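You operate a simulated robot arm through the tools that you are given. There is no shell and no other tool. Be economical: measure what you need, move in short steps, check, and stop when the job is done.

The job below is to be done with a simulated two-armed robot. You get a single attempt, and the scene is never put back.

Task
Store a viewer light setting: about 100 % and tint GREY.
Fine: hold the viewer still for each step; switch on, set, press STORE once, switch off; harm nothing.

It is judged by the outcome, as a careful person would: the job done as asked, and still so three seconds after it is handed in. It fails if anything else is knocked over, pushed out of place, dropped, spilled or broken.

Robot
Two 7-joint arms with two-finger parallel grippers on one trunk, on a base that drives. Base frame: it is fixed to the floor where the robot stands at the start and does not move with it; the origin is under the middle of the robot, x ahead of it, y to its left, z up. Units: m, rad, N and s.
The left shoulder is at the start at [0.07, 0.134, 1.226], the right one opposite. With the tool pointing down near the work surface each hand reaches from about 0.1 to 0.62 m from the robot's upright axis, wherever it stands, measured 20 degrees to its own side. Places, roughly: purple tint knob [0.6, 0.2, 0.9]; red brake slide [0.5, 0.8, 0.8]; red on-off key [0.5, 0.2, 0.9]; teal store key [0.5, 0.2, 0.8]; white level knob [0.6, -0.1, 0.8]; yellow dimmer slide [0.6, 0.2, 0.9]; yellow mute key [0.5, -0.1, 0.8]; yellow tension knob [0.6, 0.8, 0.8]. Payload 1.57 kg a hand.
The TCP of each hand is the grasp point between the finger pads, 0.03 m short of the fingertips. In the tool frame z runs along the fingers and y along their closing line. Largest opening 0.08 m; finger width 0.017, thickness 0.012; the body of the gripper, 0.04 by 0.082 m, starts 0.08 m behind the TCP.
Orientation is that of the tool frame in the base frame, as a unit quaternion [x, y, z, w]. With the fingers straight down and closing along the base's y, the tool's x points along the base's -x, its y along +y and its z along -z.

Tools
- The arms move only by the tool play_rows. It takes "left_deltas", "right_deltas" or both (then of equal length, played together; a hand with none holds still); each is a list of rows, each a list of 7 numbers: the shift along the base's x, y, z in units of 20 mm (1.0 is 20 mm), then the turn, a rotation vector about the base's x, y, z in units of 4 degrees (1.0 is 4 degrees), then the finger opening in m, from 0 to 0.08. In form: [[dx, dy, dz, ax, ay, az, claw], ...]. A call has 1 to 8 rows; each row shifts and turns the commanded pose from where the row before left it. A call with a number of a shift or a turn outside -1 to 1 is refused whole. A row lasts 0.2 s, in which the tool goes at most 0.05 m and 0.15 rad; a call with a longer step from one row to the next is refused whole, and so is a gripper value outside its range. A pose out of reach is approached as far as the arm can. The call stops where the force on the tool passes 40 N (or 10 N more than at its start, if that is more) or the arm is blocked; 0.2 s more then pass. The fingers move at their own pace (about 0.153 m/s each) and stop on an object; they squeeze with about 43 N. The grip force told is the motor's: it shows also when the fingers shut on nothing. Time passes only in rows, and 0.2 s behind the last, so rows that do not move let the fingers close. The reply holds the time, the measured pose of the TCP, the force on the tool along the base axes, the opening and the grip force, in the units named above and with some noise, with the torque about the TCP (base axes, N m) and any sound that the robot's microphone picked up.
- Cameras (640 x 400 px; columns grow to the right, rows downward): "scene" is now at [0.1227, 0.0289, 1.4578]; the picture's right is [0.36, -0.93, 0.00], its down [-0.61, -0.24, -0.75] and it looks along [0.70, 0.27, -0.66] (base axes); focal length 276 px, centre (320, 200). "left" rides on the left gripper at [0.072, 0.007, -0.122] in its tool frame; the picture's right is [-0.09, 1.00, 0.00], its down [-0.84, -0.08, -0.54] and it looks along [-0.54, -0.05, 0.84] (tool axes); focal length 238 px, centre (320, 200). "right" rides on the right gripper at [0.072, -0.007, -0.122] in its tool frame; the picture's right is [0.09, 1.00, 0.00], its down [-0.84, 0.08, -0.54] and it looks along [-0.54, 0.05, 0.84] (tool axes); focal length 238 px, centre (320, 200). There is no depth. A picture from a camera that has moved, and an enlarged one, comes with that camera's place and axes in the base frame and with its lens. The place of the scene camera against the robot may be out by one fixed shift of up to 0.018 m in any direction.
- grab_frame(camera): a new picture of that camera. The clock stands still meanwhile.
- slide_trunk(by): slides the trunk up (or, below 0, down) by that many m; the arms and the scene camera ride with it, the base frame stays. It gives what a move gives, with no picture.
- base_move(legs): drives the robot by 1 to 6 legs, each [ahead, left, turn to the left] in m, m and rad, along the robot's own axes; the way and the turn of a leg run together, so that a leg with both is an arc; at most 1.5 m and 3.142 rad a leg. The arms and the cameras ride along, it lands a little off, and it stops where it bumps. It gives what a move gives.
- turn_head(pan, tilt): turns the head with the scene camera to pan (to the left, within 1.501 rad either way) and tilt (down, from -0.506 to 1.204), counted from straight ahead of the robot. It gives what a move gives.
- close_up(camera, box): a new picture of the part [left, top, right, bottom] of that camera's present view, enlarged. The clock stands still meanwhile.
- hand_in(): hands the job in; it is judged then, once.

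Go step by step. Nothing tells you exact positions but the pictures and the camera data: compare them with the known pose of the tool, close in by small moves and look again before you grip or let go. The budget is 120 turns and 100 pictures, counting those below and the enlarged ones. Unless the task says otherwise, let go and move clear before handing in, and close with one line.

The tools are called by a JSON object that holds its "method" and its "body". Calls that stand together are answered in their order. play_rows: Moves the arms, as the interface text tells. Its arguments: {"type":"object","properties":{"left_deltas":{"type":"array","items":{"type":"array","items":{"type":"number"}}},"right_deltas":{"type":"array","items":{"type":"array","items":{"type":"number"}}}},"required":[]} The other tools are called the same way: slide_trunk (by) slides the trunk up or down; base_move (legs) drives the base; turn_head (pan, tilt) turns the head that bears the scene camera; grab_frame (camera) takes a picture; close_up (camera, box) takes an enlarged picture of a part of a camera's view; hand_in () hands the job in.

At the start:

```text
clock: 0.0
left_tool_pos: [0.444, 0.3354, 1.1621]
left_tool_rot: [0.0, 1.0, 0.001, 0.0]
left_contact_force: [0.0, 0.1, 0.0]
left_torque: [-0.01, -0.03, 0.0]
left_opening: 0.0803
left_grip_force: 0.0
right_tool_pos: [0.3868, -0.0421, 1.1709]
right_tool_rot: [0.0, 1.0, 0.0, 0.0]
right_contact_force: [0.8, -0.2, -0.2]
right_torque: [-0.01, 0.0, 0.01]
right_opening: 0.0801
right_grip_force: 0.0
trunk travel left (down, up): [-0.8, 0.14]
robot x, y, heading: [-0.0047, 0.0007, -0.006]
head pan, tilt: [0.367, 0.717]
```

scene: 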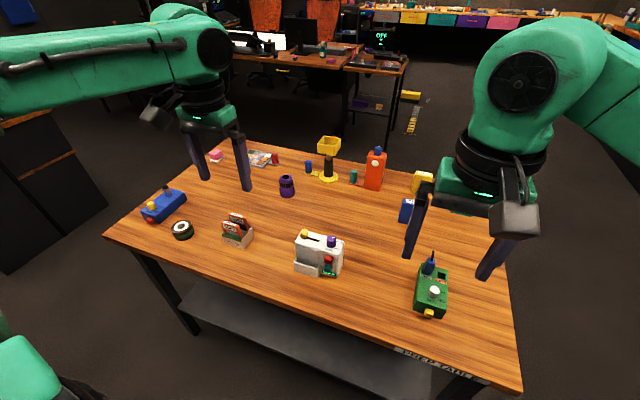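
right: 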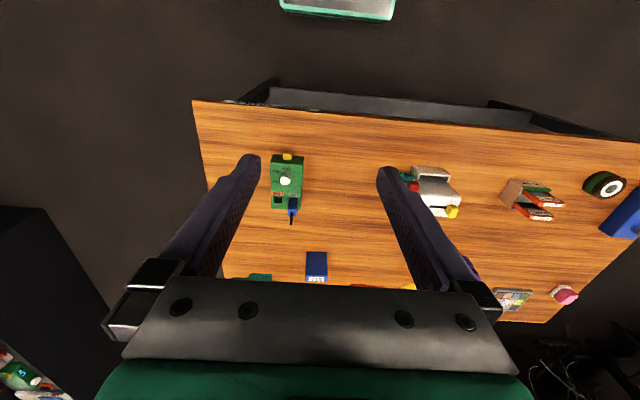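
left: 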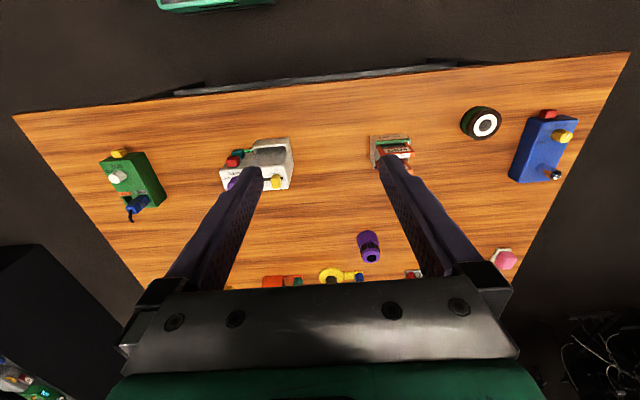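

The viewer looks to be the white box near the middle of the table, with a yellow dimmer slide, purple tint knob, red on-off key and teal store key. I'll look closer.

{"method": "close_up", "body": {"camera": "scene", "box": [280, 220, 360, 280]}}

{"method": "close_up", "body": {"camera": "left", "box": [210, 120, 310, 200]}}

{"method": "close_up", "body": {"camera": "right", "box": [385, 155, 475, 225]}}

```text
6.67 times, centred on (320, 250) of scene
camera zoom: at [0.1227, 0.0289, 1.4578], right [0.36, -0.93, 0.0], down [-0.61, -0.24, -0.75], along [0.7, 0.27, -0.66], focal length 1837 px, centre (320, -133)
```

zoom: 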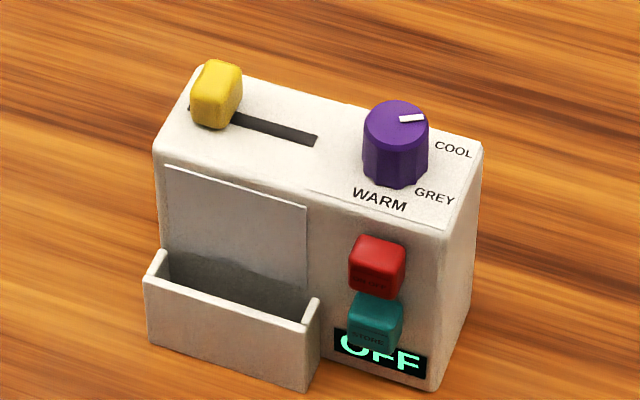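

```text
5.00 times, centred on (260, 160) of left
camera zoom: at [0.3718, 0.3426, 1.2817], right [0.09, 1.0, 0.0], down [0.84, -0.08, 0.54], along [0.54, -0.05, -0.84], focal length 1192 px, centre (620, 400)
```

zoom: 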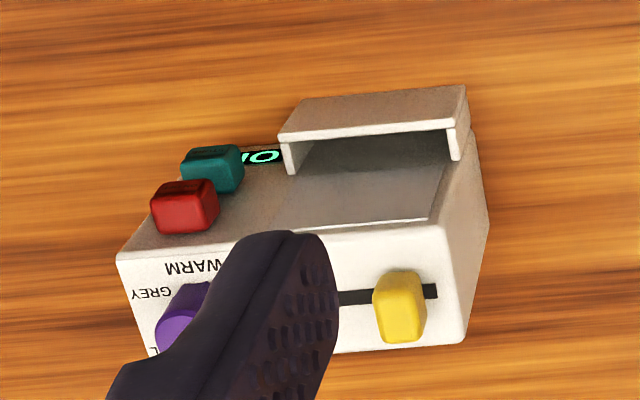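

```text
5.71 times, centred on (430, 190) of right
camera zoom: at [0.3154, -0.0493, 1.2934], right [-0.09, 1.0, 0.0], down [0.84, 0.08, 0.54], along [0.54, 0.05, -0.84], focal length 1362 px, centre (-309, 257)
```

zoom: 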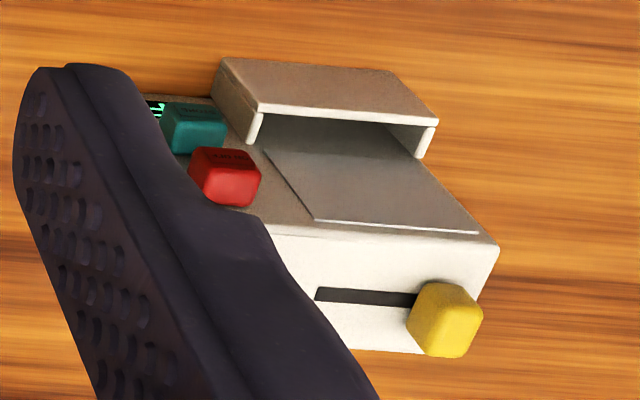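

The viewer is a box at about x 0.546–0.596, y 0.141–0.262 with its top at z 0.888. Its keys are on the front face, and the slide and knob are on top. I'll drive a little closer and to the left so both hands reach it.

{"method": "base_move", "body": {"legs": [[0.05, 0.15, 0.0]]}}

```text
clock: 1.4
left_tool_pos: [0.4906, 0.4876, 1.1628]
left_tool_rot: [-0.001, 1.0, 0.003, 0.0]
left_contact_force: [0.2, -0.8, -0.9]
left_torque: [0.05, -0.01, -0.01]
left_opening: 0.08
left_grip_force: 0.1
right_tool_pos: [0.4355, 0.1108, 1.1725]
right_tool_rot: [-0.001, 1.0, 0.002, 0.0]
right_contact_force: [1.0, -0.3, -0.6]
right_torque: [0.03, 0.01, 0.0]
right_opening: 0.0798
right_grip_force: 0.1
trunk travel left (down, up): [-0.8, 0.14]
robot x, y, heading: [0.0476, 0.1526, 0.005]
head pan, tilt: [0.367, 0.717]
```

Now I'll turn the left hand toward a side grip and the right hand to point forward, well above the table.

{"method": "play_rows", "body": {"left_deltas": [[0, 0, 0, 0, 0, 1, 0.08], [0, 0, 0, 0, 0, 1, 0.08], [0, 0, 0, 0, 0, 1, 0.08], [0, 0, 0, 0, 0, 1, 0.08], [0, 0, 0, 0, 0, 1, 0.08], [0, 0, 0, 0, 0, 1, 0.08], [0, 0, 0, 0, 0, 1, 0.08], [0, 0, 0, 0, 0, 1, 0.08]], "right_deltas": [[0, 0, 0, 0, -1, 0, 0], [0, 0, 0, 0, -1, 0, 0], [0, 0, 0, 0, -1, 0, 0], [0, 0, 0, 0, -1, 0, 0], [0, 0, 0, 0, -1, 0, 0], [0, 0, 0, 0, -1, 0, 0], [0, 0, 0, 0, -1, 0, 0], [0, 0, 0, 0, -1, 0, 0]]}}

{"method": "play_rows", "body": {"left_deltas": [[0, 0, 0, 0, 0, 1, 0.08], [0, 0, 0, 0, 0, 1, 0.08], [0, 0, 0, 0, 0, 1, 0.08], [0, 0, 0, 0, 0, 1, 0.08], [0, 0, 0, 0, 0, 1, 0.08], [0, 0, 0, 0, 0, 1, 0.08], [0, 0, 0, 0, 0, 1, 0.08], [0, 0, 0, 0, 0, 1, 0.08]], "right_deltas": [[0, 0, 0, 0, -1, 0, 0], [0, 0, 0, 0, -1, 0, 0], [0, 0, 0, 0, -1, 0, 0], [0, 0, 0, 0, -1, 0, 0], [0, 0, 0, 0, -1, 0, 0], [0, 0, 0, 0, -1, 0, 0], [0, 0, 0, 0, -1, 0, 0], [0, 0, 0, 0, -1, 0, 0]]}}

{"method": "play_rows", "body": {"left_deltas": [[0, 0, 0, 0, 0, 1, 0.08], [0, 0, 0, 0, 0, 1, 0.08], [0, 0, 0, 0, 0, 1, 0.08], [0, 0, 0, 0, 0, 1, 0.08], [0, 0, 0, 0, 0, 1, 0.08], [0, 0, 0, 0, 0, 1, 0.08], [0, 0, 0, 0, 0, 0.5, 0.08]], "right_deltas": [[0, 0, 0, 0, -1, 0, 0], [0, 0, 0, 0, -1, 0, 0], [0, 0, 0, 0, -1, 0, 0], [0, 0, 0, 0, -1, 0, 0], [0, 0, 0, 0, -1, 0, 0], [0, 0, 0, 0, -1, 0, 0], [0, 0, 0, 0, -0.5, 0, 0]]}}

```text
clock: 3.2
left_tool_pos: [0.4908, 0.4909, 1.1604]
left_tool_rot: [-0.277, 0.961, 0.001, 0.0]
left_contact_force: [-0.7, 0.0, -0.2]
left_torque: [-0.01, -0.01, -0.01]
left_opening: 0.0799
left_grip_force: 0.1
right_tool_pos: [0.4358, 0.1145, 1.1709]
right_tool_rot: [-0.002, 0.961, 0.001, 0.277]
right_contact_force: [0.9, -0.1, 0.2]
right_torque: [-0.01, 0.02, -0.01]
right_opening: 0.0
right_grip_force: 21.0
trunk travel left (down, up): [-0.8, 0.14]
robot x, y, heading: [0.0505, 0.1545, 0.003]
head pan, tilt: [0.367, 0.717]
```

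```text
clock: 5.0
left_tool_pos: [0.49, 0.4897, 1.1612]
left_tool_rot: [-0.531, 0.847, 0.0, -0.001]
left_contact_force: [-0.1, 0.1, -0.5]
left_torque: [-0.04, -0.02, 0.03]
left_opening: 0.0801
left_grip_force: 0.1
right_tool_pos: [0.4364, 0.1138, 1.1709]
right_tool_rot: [-0.001, 0.848, -0.001, 0.531]
right_contact_force: [-0.1, 0.7, -0.5]
right_torque: [0.02, 0.01, 0.01]
right_opening: 0.0
right_grip_force: 21.1
trunk travel left (down, up): [-0.8, 0.14]
robot x, y, heading: [0.0457, 0.1563, 0.005]
head pan, tilt: [0.367, 0.717]
```

```text
clock: 6.6
left_tool_pos: [0.4909, 0.4915, 1.1614]
left_tool_rot: [0.708, -0.706, -0.001, 0.0]
left_contact_force: [0.6, -0.5, 0.3]
left_torque: [-0.04, 0.01, 0.04]
left_opening: 0.0798
left_grip_force: 0.1
right_tool_pos: [0.4372, 0.1136, 1.1719]
right_tool_rot: [-0.001, 0.706, -0.002, 0.708]
right_contact_force: [0.6, 0.2, -1.2]
right_torque: [-0.01, 0.01, -0.02]
right_opening: 0.0
right_grip_force: 21.7
trunk travel left (down, up): [-0.8, 0.14]
robot x, y, heading: [0.0534, 0.1562, -0.0]
head pan, tilt: [0.367, 0.717]
```

Both hands are turned as planned. Next I'll tilt the left hand so it points 30° below −y, and pitch the right hand down 20° so its camera clears the table edge.

{"method": "play_rows", "body": {"left_deltas": [[0.5, 0, 0, -1, 0, 0, 0.08], [0.5, 0, 0, -1, 0, 0, 0.08], [0.5, 0, 0, -1, 0, 0, 0.08], [0.5, 0, 0, -1, 0, 0, 0.08], [0.5, 0, 0, -1, 0, 0, 0.08], [0.5, 0, 0, -1, 0, 0, 0.08], [0.5, 0, 0, -1, 0, 0, 0.08], [0.5, 0, 0, -1, 0, 0, 0.08]], "right_deltas": [[-0.3, 0, -1, 0, 1, 0, 0], [-0.3, 0, -1, 0, 1, 0, 0], [-0.3, 0.3, -1, 0, 1, 0, 0], [-0.3, 0.3, -1, 0, 1, 0, 0], [-0.3, 0.4, -1, 0, 1, 0, 0], [0, 0.5, -1, 0, 0, 0, 0], [0, 0.5, -1, 0, 0, 0, 0], [0, 0.5, -1, 0, 0, 0, 0]]}}

{"method": "play_rows", "body": {"left_deltas": [[0, 0, -1, -1, 0, 0, 0.08], [0, 0, -1, -1, 0, 0, 0.08], [0, 0, -1, -1, 0, 0, 0.08], [0, 0, -1, -1, 0, 0, 0.08], [0, 0, -1, -1, 0, 0, 0.08], [0, -0.5, -1, -1, 0, 0, 0.08], [0, -0.5, -1, -1, 0, 0, 0.08], [0, -0.5, -1, 0, 0, 0, 0.08]]}}

{"method": "grab_frame", "body": {"camera": "scene"}}

{"method": "grab_frame", "body": {"camera": "left"}}

```text
clock: 8.4
left_tool_pos: [0.573, 0.4923, 1.1596]
left_tool_rot: [0.681, -0.678, 0.194, 0.197]
left_contact_force: [0.9, 0.0, 0.8]
left_torque: [-0.03, 0.03, 0.0]
left_opening: 0.0799
left_grip_force: 0.1
right_tool_pos: [0.4061, 0.1649, 1.0112]
right_tool_rot: [-0.003, 0.821, -0.001, 0.571]
right_contact_force: [0.2, 0.5, 0.4]
right_torque: [-0.02, 0.02, 0.0]
right_opening: 0.0
right_grip_force: 21.3
trunk travel left (down, up): [-0.8, 0.14]
robot x, y, heading: [0.0509, 0.153, 0.008]
head pan, tilt: [0.367, 0.717]
```

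```text
clock: 10.2
left_tool_pos: [0.4981, 0.4327, 1.0364]
left_tool_rot: [0.614, -0.612, 0.352, 0.352]
left_contact_force: [-0.8, 0.0, 1.0]
left_torque: [0.01, -0.05, 0.02]
left_opening: 0.0801
left_grip_force: 0.2
left hand out of reach, approached as far as the arm can: row 3, 4, 5, 6, 7, 8
right_tool_pos: [0.4078, 0.1631, 1.012]
right_tool_rot: [-0.001, 0.819, -0.001, 0.573]
right_contact_force: [0.6, -0.6, 0.0]
right_torque: [-0.02, 0.05, 0.03]
right_opening: 0.0
right_grip_force: 21.1
trunk travel left (down, up): [-0.8, 0.14]
robot x, y, heading: [0.0484, 0.1572, 0.004]
head pan, tilt: [0.367, 0.717]
```

```text
93 pictures are left
camera scene: at [0.1721, 0.1832, 1.4578], right [0.36, -0.93, 0.0], down [-0.61, -0.24, -0.75], along [0.7, 0.27, -0.66], focal length 276 px, centre (320, 200)
```

scene: 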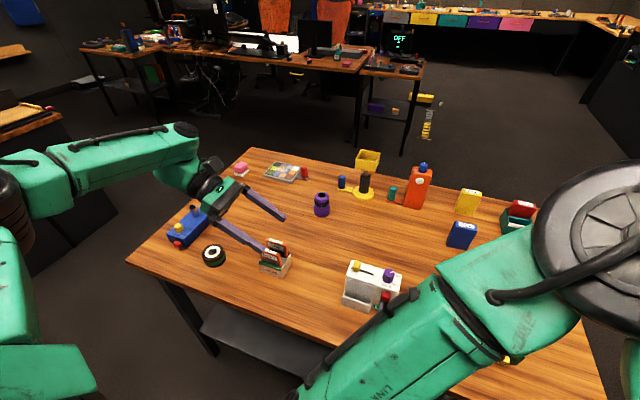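

```text
92 pictures are left
camera left: at [0.4915, 0.5018, 1.1585], right [-1.0, 0.04, -0.08], down [0.07, 0.89, -0.45], along [0.05, -0.46, -0.89], focal length 238 px, centre (320, 200)
```

left: 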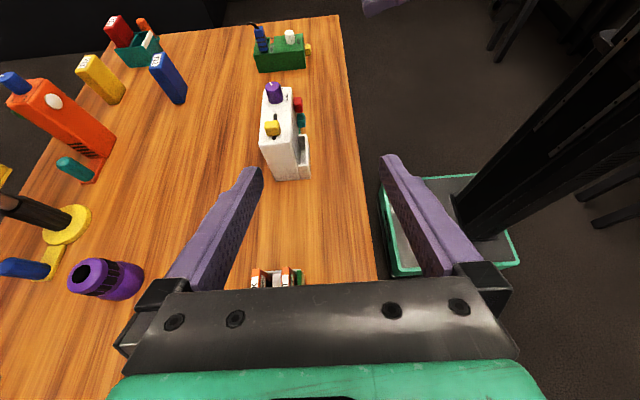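

The left arm runs out of reach sideways at this height. Lowering the trunk a little should help both arms.

{"method": "slide_trunk", "body": {"by": -0.08}}

{"method": "play_rows", "body": {"left_deltas": [[0, -1, 0, 0, 0, 0, 0.08], [0, -1, 0, 0, 0, 0, 0.08], [0, 0, 0, 0, 0, 0, 0.08]]}}

```text
clock: 11.4
left_tool_pos: [0.4985, 0.4324, 0.9563]
left_tool_rot: [0.615, -0.612, 0.352, 0.352]
left_contact_force: [-0.9, 0.0, -0.2]
left_torque: [0.01, 0.0, -0.01]
left_opening: 0.08
left_grip_force: 0.1
right_tool_pos: [0.4062, 0.1635, 0.9318]
right_tool_rot: [-0.001, 0.82, -0.001, 0.573]
right_contact_force: [1.1, 0.8, 0.0]
right_torque: [0.01, 0.0, -0.02]
right_opening: 0.0
right_grip_force: 20.9
trunk travel left (down, up): [-0.72, 0.22]
robot x, y, heading: [0.0536, 0.1548, 0.001]
head pan, tilt: [0.367, 0.717]
```

```text
clock: 12.2
left_tool_pos: [0.4975, 0.3916, 0.9556]
left_tool_rot: [0.614, -0.612, 0.353, 0.353]
left_contact_force: [-0.4, 0.5, -0.2]
left_torque: [0.01, 0.02, -0.02]
left_opening: 0.0801
left_grip_force: 0.0
right_tool_pos: [0.407, 0.163, 0.931]
right_tool_rot: [-0.001, 0.819, -0.001, 0.574]
right_contact_force: [0.9, -0.5, 0.0]
right_torque: [0.02, 0.02, 0.0]
right_opening: 0.0
right_grip_force: 21.5
trunk travel left (down, up): [-0.72, 0.22]
robot x, y, heading: [0.0503, 0.1544, 0.0]
head pan, tilt: [0.367, 0.717]
```

{"method": "play_rows", "body": {"left_deltas": [[0.6, -0.6, 0, 0, 0, 0, 0.08], [0.6, -0.6, 0, 0, 0, 0, 0.08], [0.6, -0.4, 0, 0, 0, 0, 0.08], [0.6, 0, 0, 0, 0, 0, 0.08], [0.6, 0, 0, 0, 0, 0, 0.08], [0.67, 0, 0, 0, 0, 0, 0.08], [0, 0, -1, 0, 0, 0, 0.08], [0, 0, -1, 0, 0, 0, 0.08]]}}

{"method": "grab_frame", "body": {"camera": "left"}}

{"method": "grab_frame", "body": {"camera": "scene"}}

```text
clock: 14.0
left_tool_pos: [0.5093, 0.357, 0.9588]
left_tool_rot: [0.614, -0.613, 0.352, 0.351]
left_contact_force: [0.9, -0.6, -0.8]
left_torque: [0.03, 0.05, 0.0]
left_opening: 0.0799
left_grip_force: 0.0
left hand out of reach, approached as far as the arm can: row 2, 3, 4, 5, 6, 7, 8
right_tool_pos: [0.4071, 0.1639, 0.932]
right_tool_rot: [-0.001, 0.819, -0.001, 0.574]
right_contact_force: [0.1, -0.4, -0.1]
right_torque: [0.0, 0.01, 0.0]
right_opening: 0.0
right_grip_force: 21.4
trunk travel left (down, up): [-0.72, 0.22]
robot x, y, heading: [0.0499, 0.154, 0.0]
head pan, tilt: [0.367, 0.717]
```

```text
91 pictures are left
camera left: at [0.503, 0.4258, 1.0803], right [-1.0, 0.04, -0.08], down [0.07, 0.89, -0.45], along [0.05, -0.45, -0.89], focal length 238 px, centre (320, 200)
```

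left: 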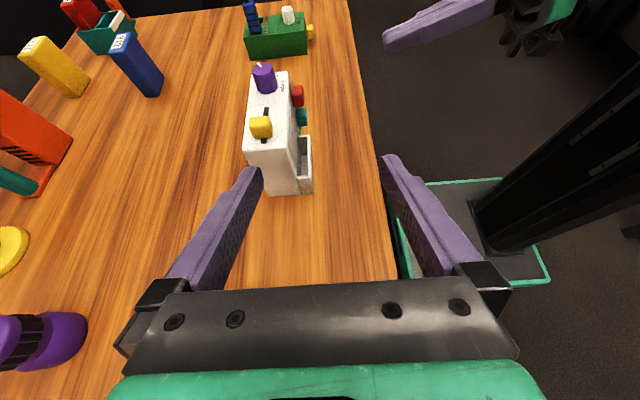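

```text
90 pictures are left
camera scene: at [0.1715, 0.1837, 1.3779], right [0.36, -0.93, 0.0], down [-0.61, -0.24, -0.75], along [0.7, 0.27, -0.66], focal length 276 px, centre (320, 200)
```

scene: 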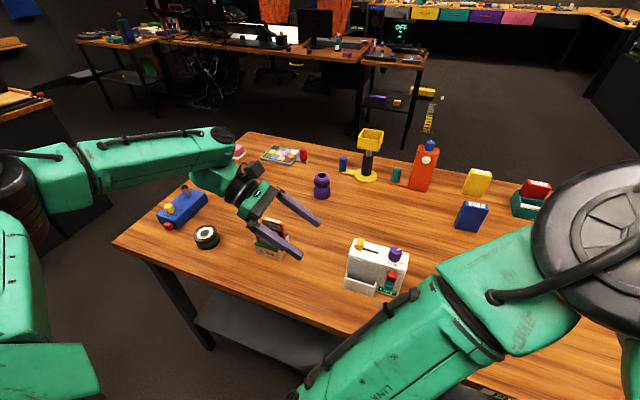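

The left arm is limited at this sideways wrist position. Driving the base further left and slightly forward should help, and both hands are above everything on the path.

{"method": "base_move", "body": {"legs": [[0.04, 0.13, 0.0]]}}

{"method": "play_rows", "body": {"left_deltas": [[0.5, -0.8, 0, 0, 0, 0, 0.08], [0.3, -1, 0, 0, 0, 0, 0.08], [0.2, -1, 0, 0, 0, 0, 0.08], [0.1, -1, 0, 0, 0, 0, 0.08], [0, -1, 0, 0, 0, 0, 0.08], [0, -0.8, 0, 0, 0, 0, 0.08]], "right_deltas": [[0, -1, 0, 0, 0, 0, 0], [0, -1, 0, 0, 0, 0, 0], [0, -1, 0, 0, 0, 0, 0], [0, -1, 0, 0, 0, 0, 0], [0, -1, 0, 0, 0, 0, 0], [0, -1, 0, 0, 0, 0, 0]]}}

```text
clock: 15.3
left_tool_pos: [0.5496, 0.484, 0.9581]
left_tool_rot: [0.614, -0.613, 0.351, 0.351]
left_contact_force: [0.2, -0.2, -0.7]
left_torque: [0.01, -0.02, 0.0]
left_opening: 0.0802
left_grip_force: 0.1
right_tool_pos: [0.4475, 0.2916, 0.9332]
right_tool_rot: [-0.001, 0.819, 0.0, 0.573]
right_contact_force: [0.7, 0.1, 0.1]
right_torque: [0.0, -0.02, 0.01]
right_opening: 0.0001
right_grip_force: 21.2
trunk travel left (down, up): [-0.72, 0.22]
robot x, y, heading: [0.0913, 0.2832, 0.003]
head pan, tilt: [0.367, 0.717]
```

```text
clock: 16.7
left_tool_pos: [0.5539, 0.3723, 0.972]
left_tool_rot: [0.615, -0.614, 0.351, 0.349]
left_contact_force: [-0.4, -0.4, -0.4]
left_torque: [-0.04, -0.01, -0.02]
left_opening: 0.08
left_grip_force: 0.0
left hand out of reach, approached as far as the arm can: row 1, 2, 3, 4, 6
right_tool_pos: [0.4474, 0.168, 0.9305]
right_tool_rot: [0.013, 0.821, -0.001, 0.571]
right_contact_force: [0.5, -0.7, -0.6]
right_torque: [0.03, -0.03, -0.01]
right_opening: 0.0
right_grip_force: 21.7
trunk travel left (down, up): [-0.72, 0.22]
robot x, y, heading: [0.0877, 0.2884, 0.002]
head pan, tilt: [0.367, 0.717]
```

The limit looks like wrist tilt, so I'll use a slightly steeper hand angle (about 42° below horizontal) and move in a bit closer.

{"method": "base_move", "body": {"legs": [[0.035, 0.0, 0.0]]}}

{"method": "play_rows", "body": {"left_deltas": [[0, 0, 0, 1, 0, 0, 0.08], [0, 0, 0, 1, 0, 0, 0.08], [0, 0, 0, 1, 0, 0, 0.08], [-0.4, 0, 0, 0, 0, 0, 0.08], [-0.4, 0, -0.5, 0, 0, 0, 0.08], [0, 0, -0.5, 0, 0, 0, 0.08]], "right_deltas": [[0, 0, 0, 0, 0, 0, 0], [0, 0, 0, 0, 0, 0, 0], [0, 0, 0, 0, 0, 0, 0], [0, 0, 0, 0, 0, 0, 0], [0, 0, 0, 0, 0, 0, 0], [0, 0, 0, 0, 0, 0, 0]]}}

```text
clock: 17.6
left_tool_pos: [0.5875, 0.3729, 0.9725]
left_tool_rot: [-0.614, 0.614, -0.352, -0.348]
left_contact_force: [-0.4, 0.4, 0.1]
left_torque: [0.0, -0.05, 0.02]
left_opening: 0.08
left_grip_force: 0.0
right_tool_pos: [0.481, 0.1696, 0.9312]
right_tool_rot: [0.013, 0.82, 0.0, 0.573]
right_contact_force: [-0.1, 0.3, -0.2]
right_torque: [0.01, -0.02, 0.01]
right_opening: 0.0
right_grip_force: 21.0
trunk travel left (down, up): [-0.72, 0.22]
robot x, y, heading: [0.1226, 0.2874, 0.001]
head pan, tilt: [0.367, 0.717]
```

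```text
clock: 19.0
left_tool_pos: [0.5732, 0.3729, 0.9484]
left_tool_rot: [0.649, -0.647, 0.284, 0.283]
left_contact_force: [1.0, -0.2, 0.6]
left_torque: [0.0, 0.0, -0.01]
left_opening: 0.08
left_grip_force: 0.0
right_tool_pos: [0.4846, 0.1699, 0.929]
right_tool_rot: [0.015, 0.821, 0.001, 0.571]
right_contact_force: [-0.4, -0.3, 0.3]
right_torque: [-0.05, 0.01, 0.0]
right_opening: 0.0001
right_grip_force: 21.6
trunk travel left (down, up): [-0.72, 0.22]
robot x, y, heading: [0.1255, 0.281, 0.001]
head pan, tilt: [0.367, 0.717]
```

Reach is fine now. I'll line up on the approach axis and check with the left camera.

{"method": "play_rows", "body": {"left_deltas": [[-0.1, -0.9, 0, 0, 0, 0, 0.08], [0, -0.9, 0, 0, 0, 0, 0.08], [0, -0.73, -0.68, 0, 0, 0, 0.08], [0, 0, 0, 0, 0, 0, 0.08]]}}

{"method": "grab_frame", "body": {"camera": "left"}}

{"method": "grab_frame", "body": {"camera": "scene"}}

```text
clock: 20.0
left_tool_pos: [0.5718, 0.3217, 0.9385]
left_tool_rot: [0.648, -0.646, 0.285, 0.283]
left_contact_force: [0.3, 0.0, 1.5]
left_torque: [-0.01, 0.02, -0.01]
left_opening: 0.08
left_grip_force: 0.0
right_tool_pos: [0.4842, 0.17, 0.9309]
right_tool_rot: [0.015, 0.821, 0.001, 0.571]
right_contact_force: [0.1, 0.3, -0.7]
right_torque: [-0.01, -0.03, -0.04]
right_opening: 0.0001
right_grip_force: 21.3
trunk travel left (down, up): [-0.72, 0.22]
robot x, y, heading: [0.125, 0.2841, -0.002]
head pan, tilt: [0.367, 0.717]
```

```text
89 pictures are left
camera left: at [0.5651, 0.3629, 1.0721], right [-1.0, 0.06, -0.07], down [0.07, 0.97, -0.25], along [0.05, -0.25, -0.97], focal length 238 px, centre (320, 200)
```

left: 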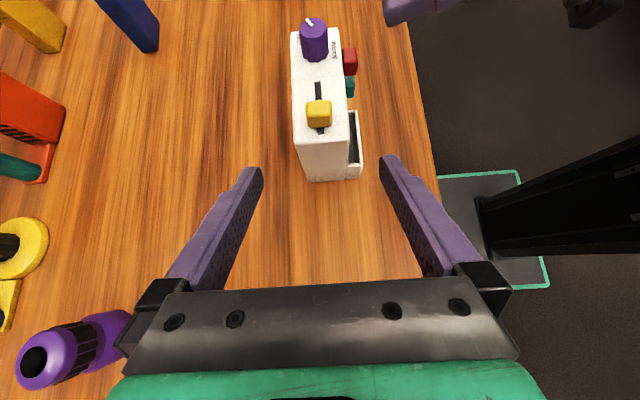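

```text
88 pictures are left
camera scene: at [0.2479, 0.3129, 1.3779], right [0.36, -0.93, 0.0], down [-0.61, -0.24, -0.75], along [0.7, 0.27, -0.66], focal length 276 px, centre (320, 200)
```

scene: 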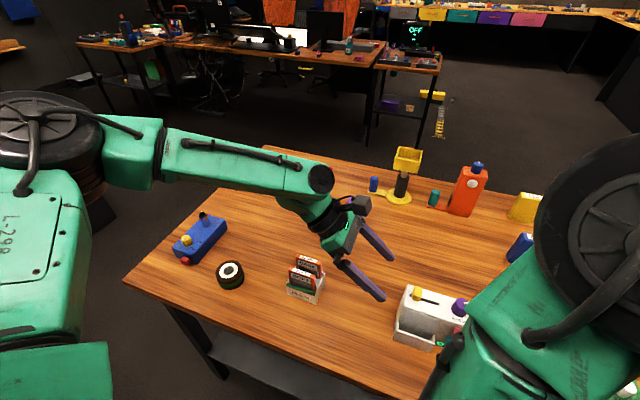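

The grip is centred to within 3 mm. Now down along the finger axis to the viewer's left end.

{"method": "play_rows", "body": {"left_deltas": [[-0.1, -0.72, -0.73, 0, 0, 0, 0.08], [0, -0.72, -0.73, 0, 0, 0, 0.08], [0, -0.72, -0.73, 0, 0, 0, 0.08], [0, -0.72, -0.73, 0, 0, 0, 0.08], [0, -0.72, -0.73, 0, 0, 0, 0.08], [0, 0, 0, 0, 0, 0, 0.08]]}}

{"method": "grab_frame", "body": {"camera": "left"}}

{"method": "close_up", "body": {"camera": "scene", "box": [340, 240, 480, 370]}}

```text
clock: 21.4
left_tool_pos: [0.5494, 0.2711, 0.8901]
left_tool_rot: [0.649, -0.646, 0.285, 0.283]
left_contact_force: [0.3, -0.2, 0.2]
left_torque: [-0.02, 0.04, -0.01]
left_opening: 0.08
left_grip_force: 0.1
left hand out of reach, approached as far as the arm can: row 4, 5
right_tool_pos: [0.4849, 0.1685, 0.9307]
right_tool_rot: [0.014, 0.821, 0.001, 0.571]
right_contact_force: [0.5, 0.7, -0.4]
right_torque: [0.01, -0.01, 0.0]
right_opening: 0.0
right_grip_force: 21.8
trunk travel left (down, up): [-0.72, 0.22]
robot x, y, heading: [0.1264, 0.2836, 0.004]
head pan, tilt: [0.367, 0.717]
```

```text
87 pictures are left
camera left: at [0.5434, 0.3134, 1.0222], right [-1.0, 0.06, -0.07], down [0.07, 0.97, -0.25], along [0.05, -0.25, -0.97], focal length 238 px, centre (320, 200)
```

left: 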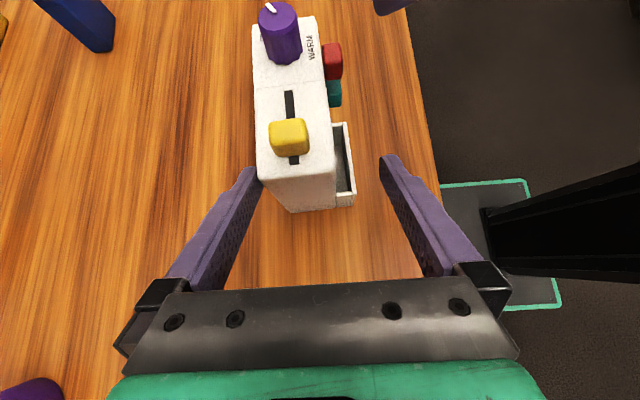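

```text
3.08 times, centred on (410, 305) of scene
camera zoom: at [0.2482, 0.3125, 1.3778], right [0.36, -0.93, 0.0], down [-0.61, -0.24, -0.75], along [0.7, 0.27, -0.66], focal length 848 px, centre (43, -123)
```

zoom: 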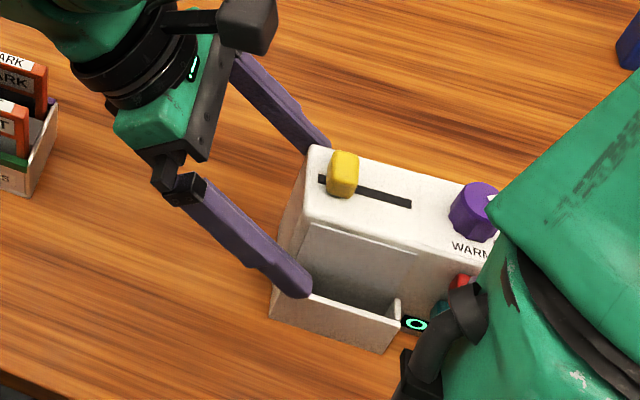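

The wrist runs out again at the lower height, and raising the hand relative to the shoulder helps. I'll back off, lower the trunk more, then approach again.

{"method": "play_rows", "body": {"left_deltas": [[0, 0.73, 0.73, 0, 0, 0, 0.08], [0, 0.73, 0.73, 0, 0, 0, 0.08], [0, 0.73, 0.73, 0, 0, 0, 0.08], [0, 0.73, 0.73, 0, 0, 0, 0.08], [0, 0.73, 0.73, 0, 0, 0, 0.08], [0, 0.73, 0.73, 0, 0, 0, 0.08]], "right_deltas": [[-0.5, 0, 1, 0, 0, 0, 0], [-0.5, 0, 1, 0, 0, 0, 0], [-0.5, 0, 1, 0, 0, 0, 0], [-0.5, 0, 1, 0, 0, 0, 0], [0, 0, 0, 0, 0, 0, 0], [0, 0, 0, 0, 0, 0, 0]]}}

{"method": "slide_trunk", "body": {"by": -0.08}}

```text
clock: 22.4
left_tool_pos: [0.5484, 0.3253, 0.944]
left_tool_rot: [0.649, -0.646, 0.286, 0.283]
left_contact_force: [0.9, -0.2, -0.1]
left_torque: [0.02, 0.01, -0.03]
left_opening: 0.08
left_grip_force: 0.0
right_tool_pos: [0.4852, 0.1673, 0.9839]
right_tool_rot: [0.08, 0.799, -0.048, 0.594]
right_contact_force: [0.5, 0.0, -0.4]
right_torque: [-0.02, 0.03, -0.01]
right_opening: 0.0004
right_grip_force: 21.1
right hand out of reach, approached as far as the arm can: row 1, 2, 3, 4
trunk travel left (down, up): [-0.72, 0.22]
robot x, y, heading: [0.1262, 0.2829, 0.002]
head pan, tilt: [0.367, 0.717]
stopped in row 4 (right hand): the arm was blocked; the commanded pose is now the measured one
```

```text
clock: 23.5
left_tool_pos: [0.5504, 0.3252, 0.8646]
left_tool_rot: [0.648, -0.647, 0.285, 0.283]
left_contact_force: [0.5, -0.5, 0.8]
left_torque: [0.0, -0.05, -0.01]
left_opening: 0.0799
left_grip_force: 0.1
right_tool_pos: [0.4855, 0.1663, 0.902]
right_tool_rot: [0.08, 0.799, -0.046, 0.594]
right_contact_force: [0.4, -0.3, 0.8]
right_torque: [-0.01, -0.02, 0.01]
right_opening: 0.0
right_grip_force: 21.7
trunk travel left (down, up): [-0.64, 0.3]
robot x, y, heading: [0.1249, 0.2844, 0.004]
head pan, tilt: [0.367, 0.717]
```

The right arm is now too folded while the left is wrist-limited. Turning the robot about 30° to the right and standing front-left of the viewer suits both arms, so I'll raise the trunk, reposition, and then undo the yaw on both tools.

{"method": "slide_trunk", "body": {"by": 0.14}}

{"method": "base_move", "body": {"legs": [[-0.03, 0.17, 0.0], [0.0, 0.0, -0.52]]}}

```text
clock: 25.2
left_tool_pos: [0.5487, 0.3249, 1.0043]
left_tool_rot: [0.649, -0.646, 0.285, 0.283]
left_contact_force: [-0.2, -0.6, -0.2]
left_torque: [-0.02, -0.03, 0.0]
left_opening: 0.0802
left_grip_force: 0.0
right_tool_pos: [0.4859, 0.1678, 1.0425]
right_tool_rot: [0.08, 0.799, -0.047, 0.594]
right_contact_force: [-0.1, -0.3, 0.2]
right_torque: [0.02, -0.03, 0.0]
right_opening: 0.0
right_grip_force: 21.3
trunk travel left (down, up): [-0.78, 0.16]
robot x, y, heading: [0.1259, 0.2834, -0.0]
head pan, tilt: [0.367, 0.717]
```

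```text
clock: 28.1
left_tool_pos: [0.4863, 0.2791, 1.0041]
left_tool_rot: [-0.464, 0.789, -0.204, -0.347]
left_contact_force: [0.4, 0.1, -0.3]
left_torque: [0.0, 0.04, 0.0]
left_opening: 0.0799
left_grip_force: 0.0
right_tool_pos: [0.3523, 0.1699, 1.0427]
right_tool_rot: [0.279, 0.753, -0.196, 0.563]
right_contact_force: [0.1, -0.4, 0.0]
right_torque: [0.05, 0.01, 0.0]
right_opening: 0.0
right_grip_force: 21.2
trunk travel left (down, up): [-0.78, 0.16]
robot x, y, heading: [0.0952, 0.4488, -0.511]
head pan, tilt: [0.367, 0.717]
```

{"method": "play_rows", "body": {"left_deltas": [[0.5, 0.5, 0, 0, 0, 1, 0.08], [0.5, 0.5, 0, 0, 0, 1, 0.08], [0.5, 0.5, 0, 0, 0, 1, 0.08], [0.5, 0.5, 0, 0, 0, 1, 0.08], [0.5, 0.5, 0, 0, 0, 1, 0.08], [0.5, 0.5, 0, 0, 0, 1, 0.08], [0.5, 0.5, 0, 0, 0, 1, 0.08], [0.5, 0.5, 0, 0, 0, 0.3, 0.08]], "right_deltas": [[0, 0, 0, 0, 0.1, 1, 0], [0, 0, 0, 0, 0.1, 1, 0], [0, 0, 0, 0, 0.1, 1, 0], [0, 0, 0, 0, 0.1, 1, 0], [0, 0, 0, 0, 0.1, 1, 0], [0, 0, 0, 0, 0.1, 1, 0], [0, 0, 0, 0, 0.1, 1, 0], [0, 0, 0, 0, 0.1, 1, 0]]}}

{"method": "slide_trunk", "body": {"by": -0.06}}

```text
clock: 29.5
left_tool_pos: [0.5432, 0.3324, 1.0048]
left_tool_rot: [-0.608, 0.684, -0.267, -0.3]
left_contact_force: [-0.3, 0.5, -0.8]
left_torque: [-0.05, -0.01, 0.03]
left_opening: 0.0798
left_grip_force: 0.0
right_tool_pos: [0.3792, 0.2606, 1.015]
right_tool_rot: [0.183, 0.843, -0.054, 0.504]
right_contact_force: [-0.5, 0.5, 0.1]
right_torque: [-0.02, 0.02, -0.02]
right_opening: 0.0
right_grip_force: 21.6
right hand out of reach, approached as far as the arm can: row 1, 2, 3, 4, 5, 6
trunk travel left (down, up): [-0.78, 0.16]
robot x, y, heading: [0.0994, 0.4483, -0.511]
head pan, tilt: [0.367, 0.717]
stopped in row 6 (right hand): the arm was blocked; the commanded pose is now the measured one
```

```text
clock: 30.5
left_tool_pos: [0.5418, 0.3338, 0.9459]
left_tool_rot: [-0.608, 0.685, -0.267, -0.3]
left_contact_force: [-1.2, -0.2, 0.1]
left_torque: [-0.02, -0.01, -0.01]
left_opening: 0.0799
left_grip_force: 0.1
right_tool_pos: [0.3796, 0.2602, 0.9557]
right_tool_rot: [0.181, 0.843, -0.052, 0.503]
right_contact_force: [0.0, 0.4, -0.4]
right_torque: [0.0, 0.0, -0.02]
right_opening: 0.0
right_grip_force: 21.6
trunk travel left (down, up): [-0.72, 0.22]
robot x, y, heading: [0.0965, 0.4515, -0.505]
head pan, tilt: [0.367, 0.717]
```

{"method": "play_rows", "body": {"left_deltas": [[0.3, 0.3, 0, 0, 0, 0.9, 0.08], [0.5, 0.3, 0, 0, 0, 0.8, 0.08], [0.5, 0, 0, 0, 0, 0, 0.08], [0, 0, 0, 0, 0, 0, 0.08], [0, 0, 0, 0, 0, 0, 0.08], [0, 0, 0, 0, 0, 0, 0.08]], "right_deltas": [[0.5, -0.8, 0.2, 0, 0, 0, 0], [0.5, -0.8, 0.2, 0, 0, 0, 0], [0.5, -0.8, 0, 0, 0, 0, 0], [0.5, -0.8, 0, 0, 0, 0, 0], [0.5, -0.8, 0, 0, 0, 0, 0], [0.5, -0.5, 0, 0, 0, 0, 0]]}}

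{"method": "grab_frame", "body": {"camera": "scene"}}

```text
clock: 31.9
left_tool_pos: [0.5674, 0.3453, 0.9458]
left_tool_rot: [0.648, -0.647, 0.284, 0.283]
left_contact_force: [-0.2, 0.1, -1.0]
left_torque: [-0.02, 0.02, -0.04]
left_opening: 0.0802
left_grip_force: 0.0
right_tool_pos: [0.4387, 0.1699, 0.9609]
right_tool_rot: [0.179, 0.843, -0.053, 0.504]
right_contact_force: [-0.7, -0.4, -0.1]
right_torque: [0.02, 0.01, -0.02]
right_opening: 0.0
right_grip_force: 21.0
trunk travel left (down, up): [-0.72, 0.22]
robot x, y, heading: [0.0953, 0.4439, -0.51]
head pan, tilt: [0.367, 0.717]
```

```text
85 pictures are left
camera scene: at [0.2173, 0.4101, 1.3778], right [-0.14, -0.99, 0.0], down [-0.65, 0.1, -0.75], along [0.75, -0.11, -0.66], focal length 276 px, centre (320, 200)
```

scene: 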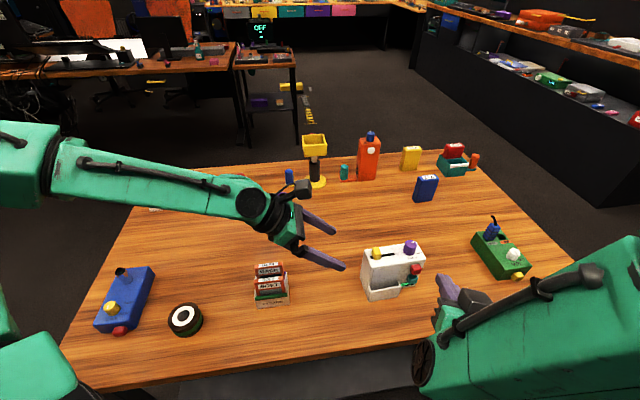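

Both hands are well placed in view now. I'll descend the left hand to the viewer while straightening the right hand's yaw.

{"method": "play_rows", "body": {"left_deltas": [[0.08, -0.95, -0.6, 0, 0, 0, 0.08], [0, -0.95, -0.8, 0, 0, 0, 0.08], [0, -0.95, -0.85, 0, 0, 0, 0.08], [0, -0.95, -0.85, 0, 0, 0, 0.08], [0, -0.95, -0.9, 0, 0, 0, 0.08], [0, 0, 0, 0, 0, 0, 0.08]], "right_deltas": [[0, 0, 0, -0.3, 0, 1, 0], [0, 0, 0, -0.3, 0, 1, 0], [0, 0, 0, -0.3, 0, 1, 0], [0, 0, 0, -0.3, 0, 1, 0], [0, 0, 0, 0, 0, 0.5, 0], [0, 0, 0, 0, 0, 0, 0]]}}

{"method": "close_up", "body": {"camera": "scene", "box": [280, 200, 480, 325]}}

{"method": "grab_frame", "body": {"camera": "left"}}

```text
clock: 33.3
left_tool_pos: [0.5713, 0.249, 0.8635]
left_tool_rot: [0.648, -0.647, 0.285, 0.284]
left_contact_force: [0.7, -0.3, -0.5]
left_torque: [0.0, -0.02, 0.01]
left_opening: 0.0801
left_grip_force: 0.0
right_tool_pos: [0.4388, 0.1727, 0.9646]
right_tool_rot: [0.024, 0.857, -0.011, 0.514]
right_contact_force: [0.5, 0.7, 0.4]
right_torque: [0.01, -0.01, -0.02]
right_opening: 0.0001
right_grip_force: 21.1
trunk travel left (down, up): [-0.72, 0.22]
robot x, y, heading: [0.0963, 0.4489, -0.51]
head pan, tilt: [0.367, 0.717]
```

```text
3.20 times, centred on (380, 262) of scene
camera zoom: at [0.2172, 0.4135, 1.3779], right [-0.14, -0.99, 0.0], down [-0.65, 0.09, -0.75], along [0.75, -0.11, -0.66], focal length 882 px, centre (128, 0)
```

zoom: 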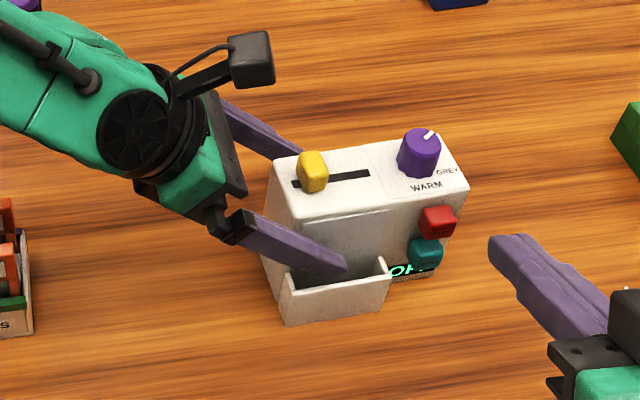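

```text
83 pictures are left
camera left: at [0.5643, 0.2916, 0.9979], right [-1.0, 0.06, -0.07], down [0.08, 0.97, -0.25], along [0.05, -0.25, -0.97], focal length 238 px, centre (320, 200)
```

left: 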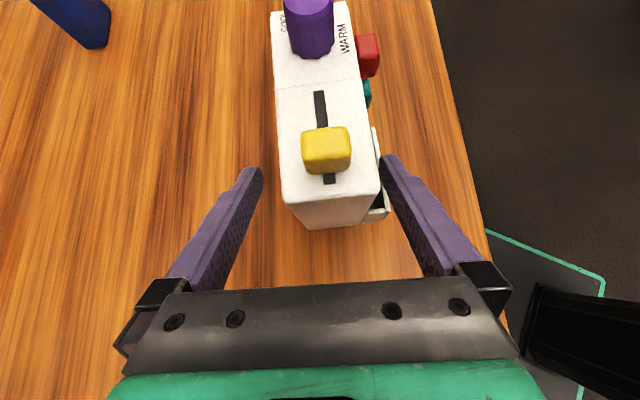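

The left fingers straddle the box end above the tray. I'll nudge toward centre and close most of the way to check.

{"method": "play_rows", "body": {"left_deltas": [[-0.15, 0, 0, 0, 0, 0, 0.07], [0, 0, 0, 0, 0, 0, 0.06], [0, 0, 0, 0, 0, 0, 0.057], [0, 0, 0, 0, 0, 0, 0.057]]}}

{"method": "close_up", "body": {"camera": "left", "box": [220, 100, 420, 230]}}

```text
clock: 34.3
left_tool_pos: [0.5677, 0.2478, 0.8653]
left_tool_rot: [0.647, -0.647, 0.284, 0.286]
left_contact_force: [-0.3, -0.2, 0.5]
left_torque: [0.01, -0.01, -0.01]
left_opening: 0.057
left_grip_force: 0.1
right_tool_pos: [0.4381, 0.1716, 0.9632]
right_tool_rot: [0.025, 0.857, -0.01, 0.515]
right_contact_force: [0.1, 0.0, -0.3]
right_torque: [0.0, -0.02, -0.01]
right_opening: 0.0002
right_grip_force: 21.8
trunk travel left (down, up): [-0.72, 0.22]
robot x, y, heading: [0.0959, 0.45, -0.506]
head pan, tilt: [0.367, 0.717]
```

```text
3.08 times, centred on (320, 165) of left
camera zoom: at [0.5614, 0.2904, 0.9986], right [-1.0, 0.06, -0.07], down [0.08, 0.96, -0.25], along [0.05, -0.26, -0.97], focal length 733 px, centre (320, 308)
```

zoom: 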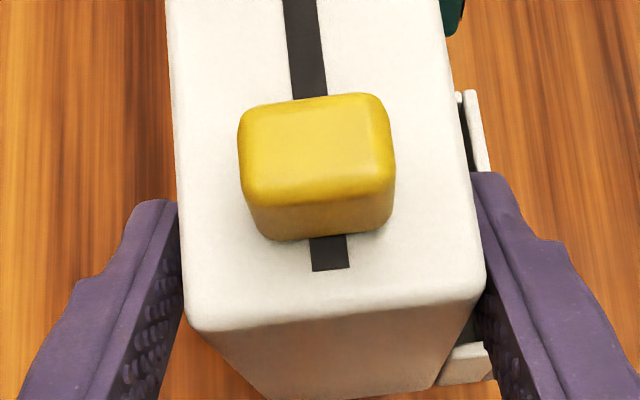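

It is nearly touching on both sides and well centred. Closing to grip now.

{"method": "play_rows", "body": {"left_deltas": [[0, 0, 0, 0, 0, 0, 0.053], [0, 0, 0, 0, 0, 0, 0.048], [0, 0, 0, 0, 0, 0, 0.04], [0, 0, 0, 0, 0, 0, 0.04]]}}

{"method": "close_up", "body": {"camera": "scene", "box": [340, 220, 500, 320]}}

{"method": "grab_frame", "body": {"camera": "right"}}

```text
clock: 35.3
left_tool_pos: [0.5676, 0.2489, 0.8644]
left_tool_rot: [-0.647, 0.647, -0.285, -0.285]
left_contact_force: [-0.5, -0.3, 0.8]
left_torque: [0.13, -0.14, -0.01]
left_opening: 0.0495
left_grip_force: 42.8
right_tool_pos: [0.4392, 0.171, 0.961]
right_tool_rot: [0.024, 0.857, -0.009, 0.514]
right_contact_force: [0.1, -0.6, 0.6]
right_torque: [-0.03, 0.0, -0.02]
right_opening: 0.0
right_grip_force: 21.6
trunk travel left (down, up): [-0.72, 0.22]
robot x, y, heading: [0.0965, 0.4457, -0.512]
head pan, tilt: [0.367, 0.717]
```

```text
4.00 times, centred on (420, 270) of scene
camera zoom: at [0.2167, 0.411, 1.3779], right [-0.14, -0.99, 0.0], down [-0.65, 0.09, -0.75], along [0.75, -0.11, -0.66], focal length 1102 px, centre (-80, -80)
```

zoom: 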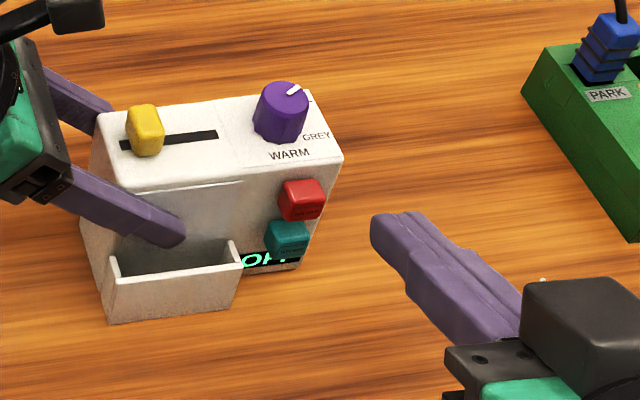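

```text
80 pictures are left
camera right: at [0.2973, 0.1701, 0.9571], right [0.01, 1.0, -0.07], down [-0.08, 0.07, 0.99], along [1.0, 0.0, 0.08], focal length 238 px, centre (320, 200)
```

right: 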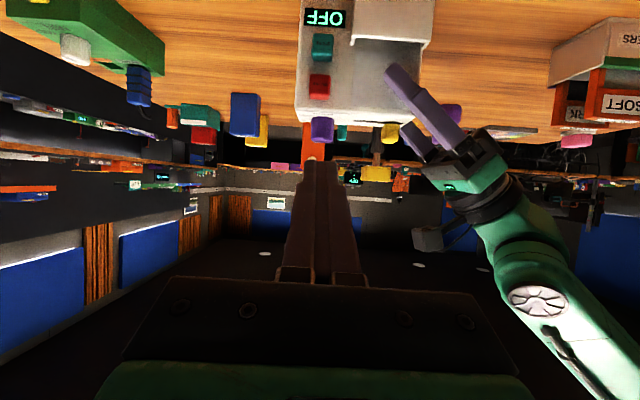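

The viewer is held (opening 0.0495). Next I'll bring the right fingertip in front of the red key, at about y 0.163 and z 0.867.

{"method": "play_rows", "body": {"right_deltas": [[0.3, -0.1, -0.9, 0, 0, 0, 0], [0.3, -0.1, -0.9, 0, 0, 0, 0], [0.3, -0.1, -0.9, 0, 0, 0, 0], [0.3, -0.05, -0.9, 0, 0, 0, 0], [0.3, 0, -0.5, 0, 0, 0, 0], [0, 0, 0, 0, 0, 0, 0]]}}

{"method": "close_up", "body": {"camera": "scene", "box": [340, 220, 500, 320]}}

{"method": "close_up", "body": {"camera": "right", "box": [240, 60, 400, 200]}}

```text
clock: 36.7
left_tool_pos: [0.5661, 0.2473, 0.8639]
left_tool_rot: [-0.647, 0.647, -0.284, -0.286]
left_contact_force: [0.1, 0.0, 1.0]
left_torque: [-0.09, -0.09, -0.09]
left_opening: 0.0496
left_grip_force: 43.0
right_tool_pos: [0.4702, 0.1616, 0.8801]
right_tool_rot: [0.024, 0.857, -0.011, 0.514]
right_contact_force: [-0.1, -0.9, -0.1]
right_torque: [-0.06, 0.01, 0.0]
right_opening: 0.0
right_grip_force: 21.4
trunk travel left (down, up): [-0.72, 0.22]
robot x, y, heading: [0.0999, 0.4494, -0.506]
head pan, tilt: [0.367, 0.717]
```

```text
4.00 times, centred on (420, 270) of scene
camera zoom: at [0.2163, 0.411, 1.3779], right [-0.14, -0.99, 0.0], down [-0.65, 0.09, -0.75], along [0.75, -0.11, -0.66], focal length 1102 px, centre (-80, -80)
```

zoom: 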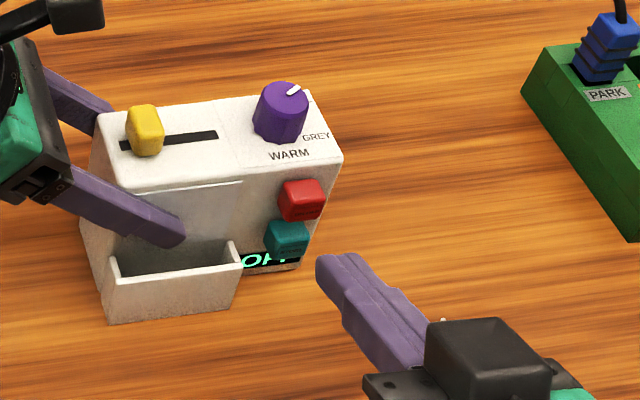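

```text
2.86 times, centred on (320, 130) of right
camera zoom: at [0.3281, 0.1612, 0.8737], right [0.01, 1.0, -0.07], down [-0.08, 0.07, 0.99], along [1.0, 0.0, 0.08], focal length 681 px, centre (320, 400)
```

zoom: 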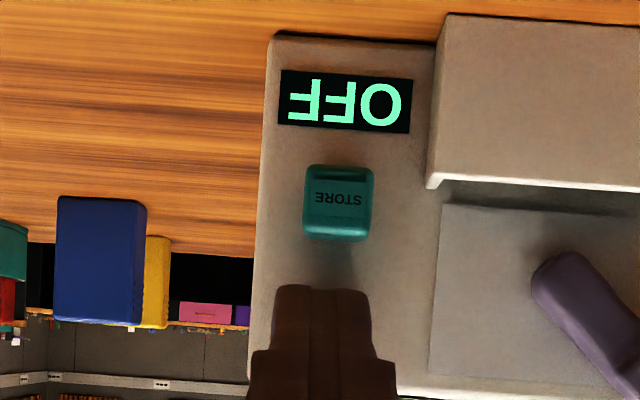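

The fingertip is in front of the red key. I'll creep forward.

{"method": "play_rows", "body": {"right_deltas": [[0.5, 0.15, 0, 0, 0, 0, 0], [0.5, 0, 0, 0, 0, 0, 0], [0.25, 0, 0, 0, 0, 0, 0]]}}

{"method": "close_up", "body": {"camera": "right", "box": [240, 40, 400, 180]}}

{"method": "close_up", "body": {"camera": "scene", "box": [380, 230, 460, 290]}}

```text
clock: 37.5
left_tool_pos: [0.5678, 0.2479, 0.8651]
left_tool_rot: [-0.647, 0.648, -0.283, -0.286]
left_contact_force: [-0.6, -0.7, 1.6]
left_torque: [-0.06, -0.07, -0.09]
left_opening: 0.0498
left_grip_force: 42.7
right_tool_pos: [0.4943, 0.1652, 0.8822]
right_tool_rot: [0.025, 0.857, -0.01, 0.514]
right_contact_force: [0.7, -0.7, -0.6]
right_torque: [0.01, 0.06, 0.03]
right_opening: 0.0001
right_grip_force: 21.9
trunk travel left (down, up): [-0.72, 0.22]
robot x, y, heading: [0.0972, 0.4523, -0.511]
head pan, tilt: [0.367, 0.717]
```

```text
2.86 times, centred on (320, 110) of right
camera zoom: at [0.3522, 0.1655, 0.8753], right [0.01, 1.0, -0.07], down [-0.08, 0.07, 0.99], along [1.0, 0.0, 0.08], focal length 681 px, centre (320, 457)
```

zoom: 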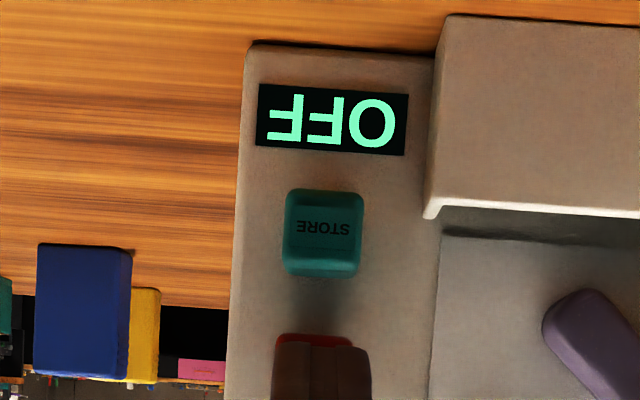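

```text
6.67 times, centred on (420, 260) of scene
camera zoom: at [0.2164, 0.411, 1.3779], right [-0.14, -0.99, 0.0], down [-0.65, 0.09, -0.75], along [0.75, -0.11, -0.66], focal length 1837 px, centre (-347, -200)
```

zoom: 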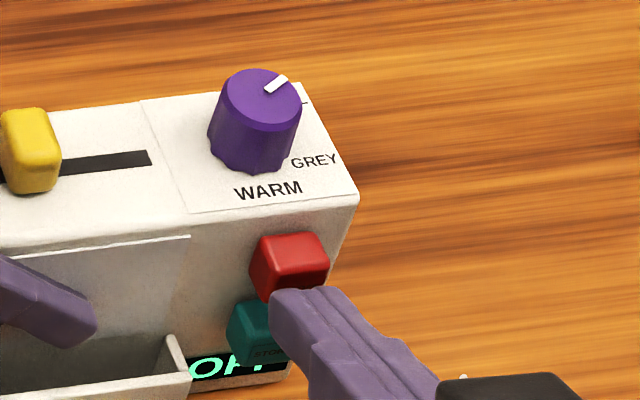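

{"method": "play_rows", "body": {"right_deltas": [[0.2, 0, 0.1, 0, 0, 0, 0], [0.2, 0, 0, 0, 0, 0, 0]]}}

{"method": "close_up", "body": {"camera": "scene", "box": [380, 230, 460, 290]}}

```text
clock: 38.1
left_tool_pos: [0.569, 0.2489, 0.8645]
left_tool_rot: [-0.647, 0.647, -0.284, -0.285]
left_contact_force: [4.8, 1.5, -0.2]
left_torque: [0.0, -0.01, 0.27]
left_opening: 0.0495
left_grip_force: 43.4
right_tool_pos: [0.5012, 0.1668, 0.8819]
right_tool_rot: [0.025, 0.858, -0.01, 0.513]
right_contact_force: [-3.5, -1.3, -0.2]
right_torque: [-0.01, 0.03, -0.06]
right_opening: 0.0001
right_grip_force: 21.9
trunk travel left (down, up): [-0.72, 0.22]
robot x, y, heading: [0.0958, 0.4466, -0.513]
head pan, tilt: [0.367, 0.717]
heard: click
```

```text
6.67 times, centred on (420, 260) of scene
camera zoom: at [0.2166, 0.4108, 1.3779], right [-0.14, -0.99, 0.0], down [-0.65, 0.09, -0.75], along [0.75, -0.11, -0.66], focal length 1837 px, centre (-347, -200)
```

zoom: 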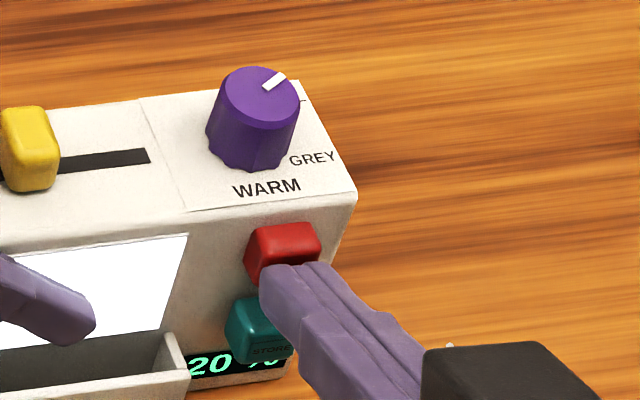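

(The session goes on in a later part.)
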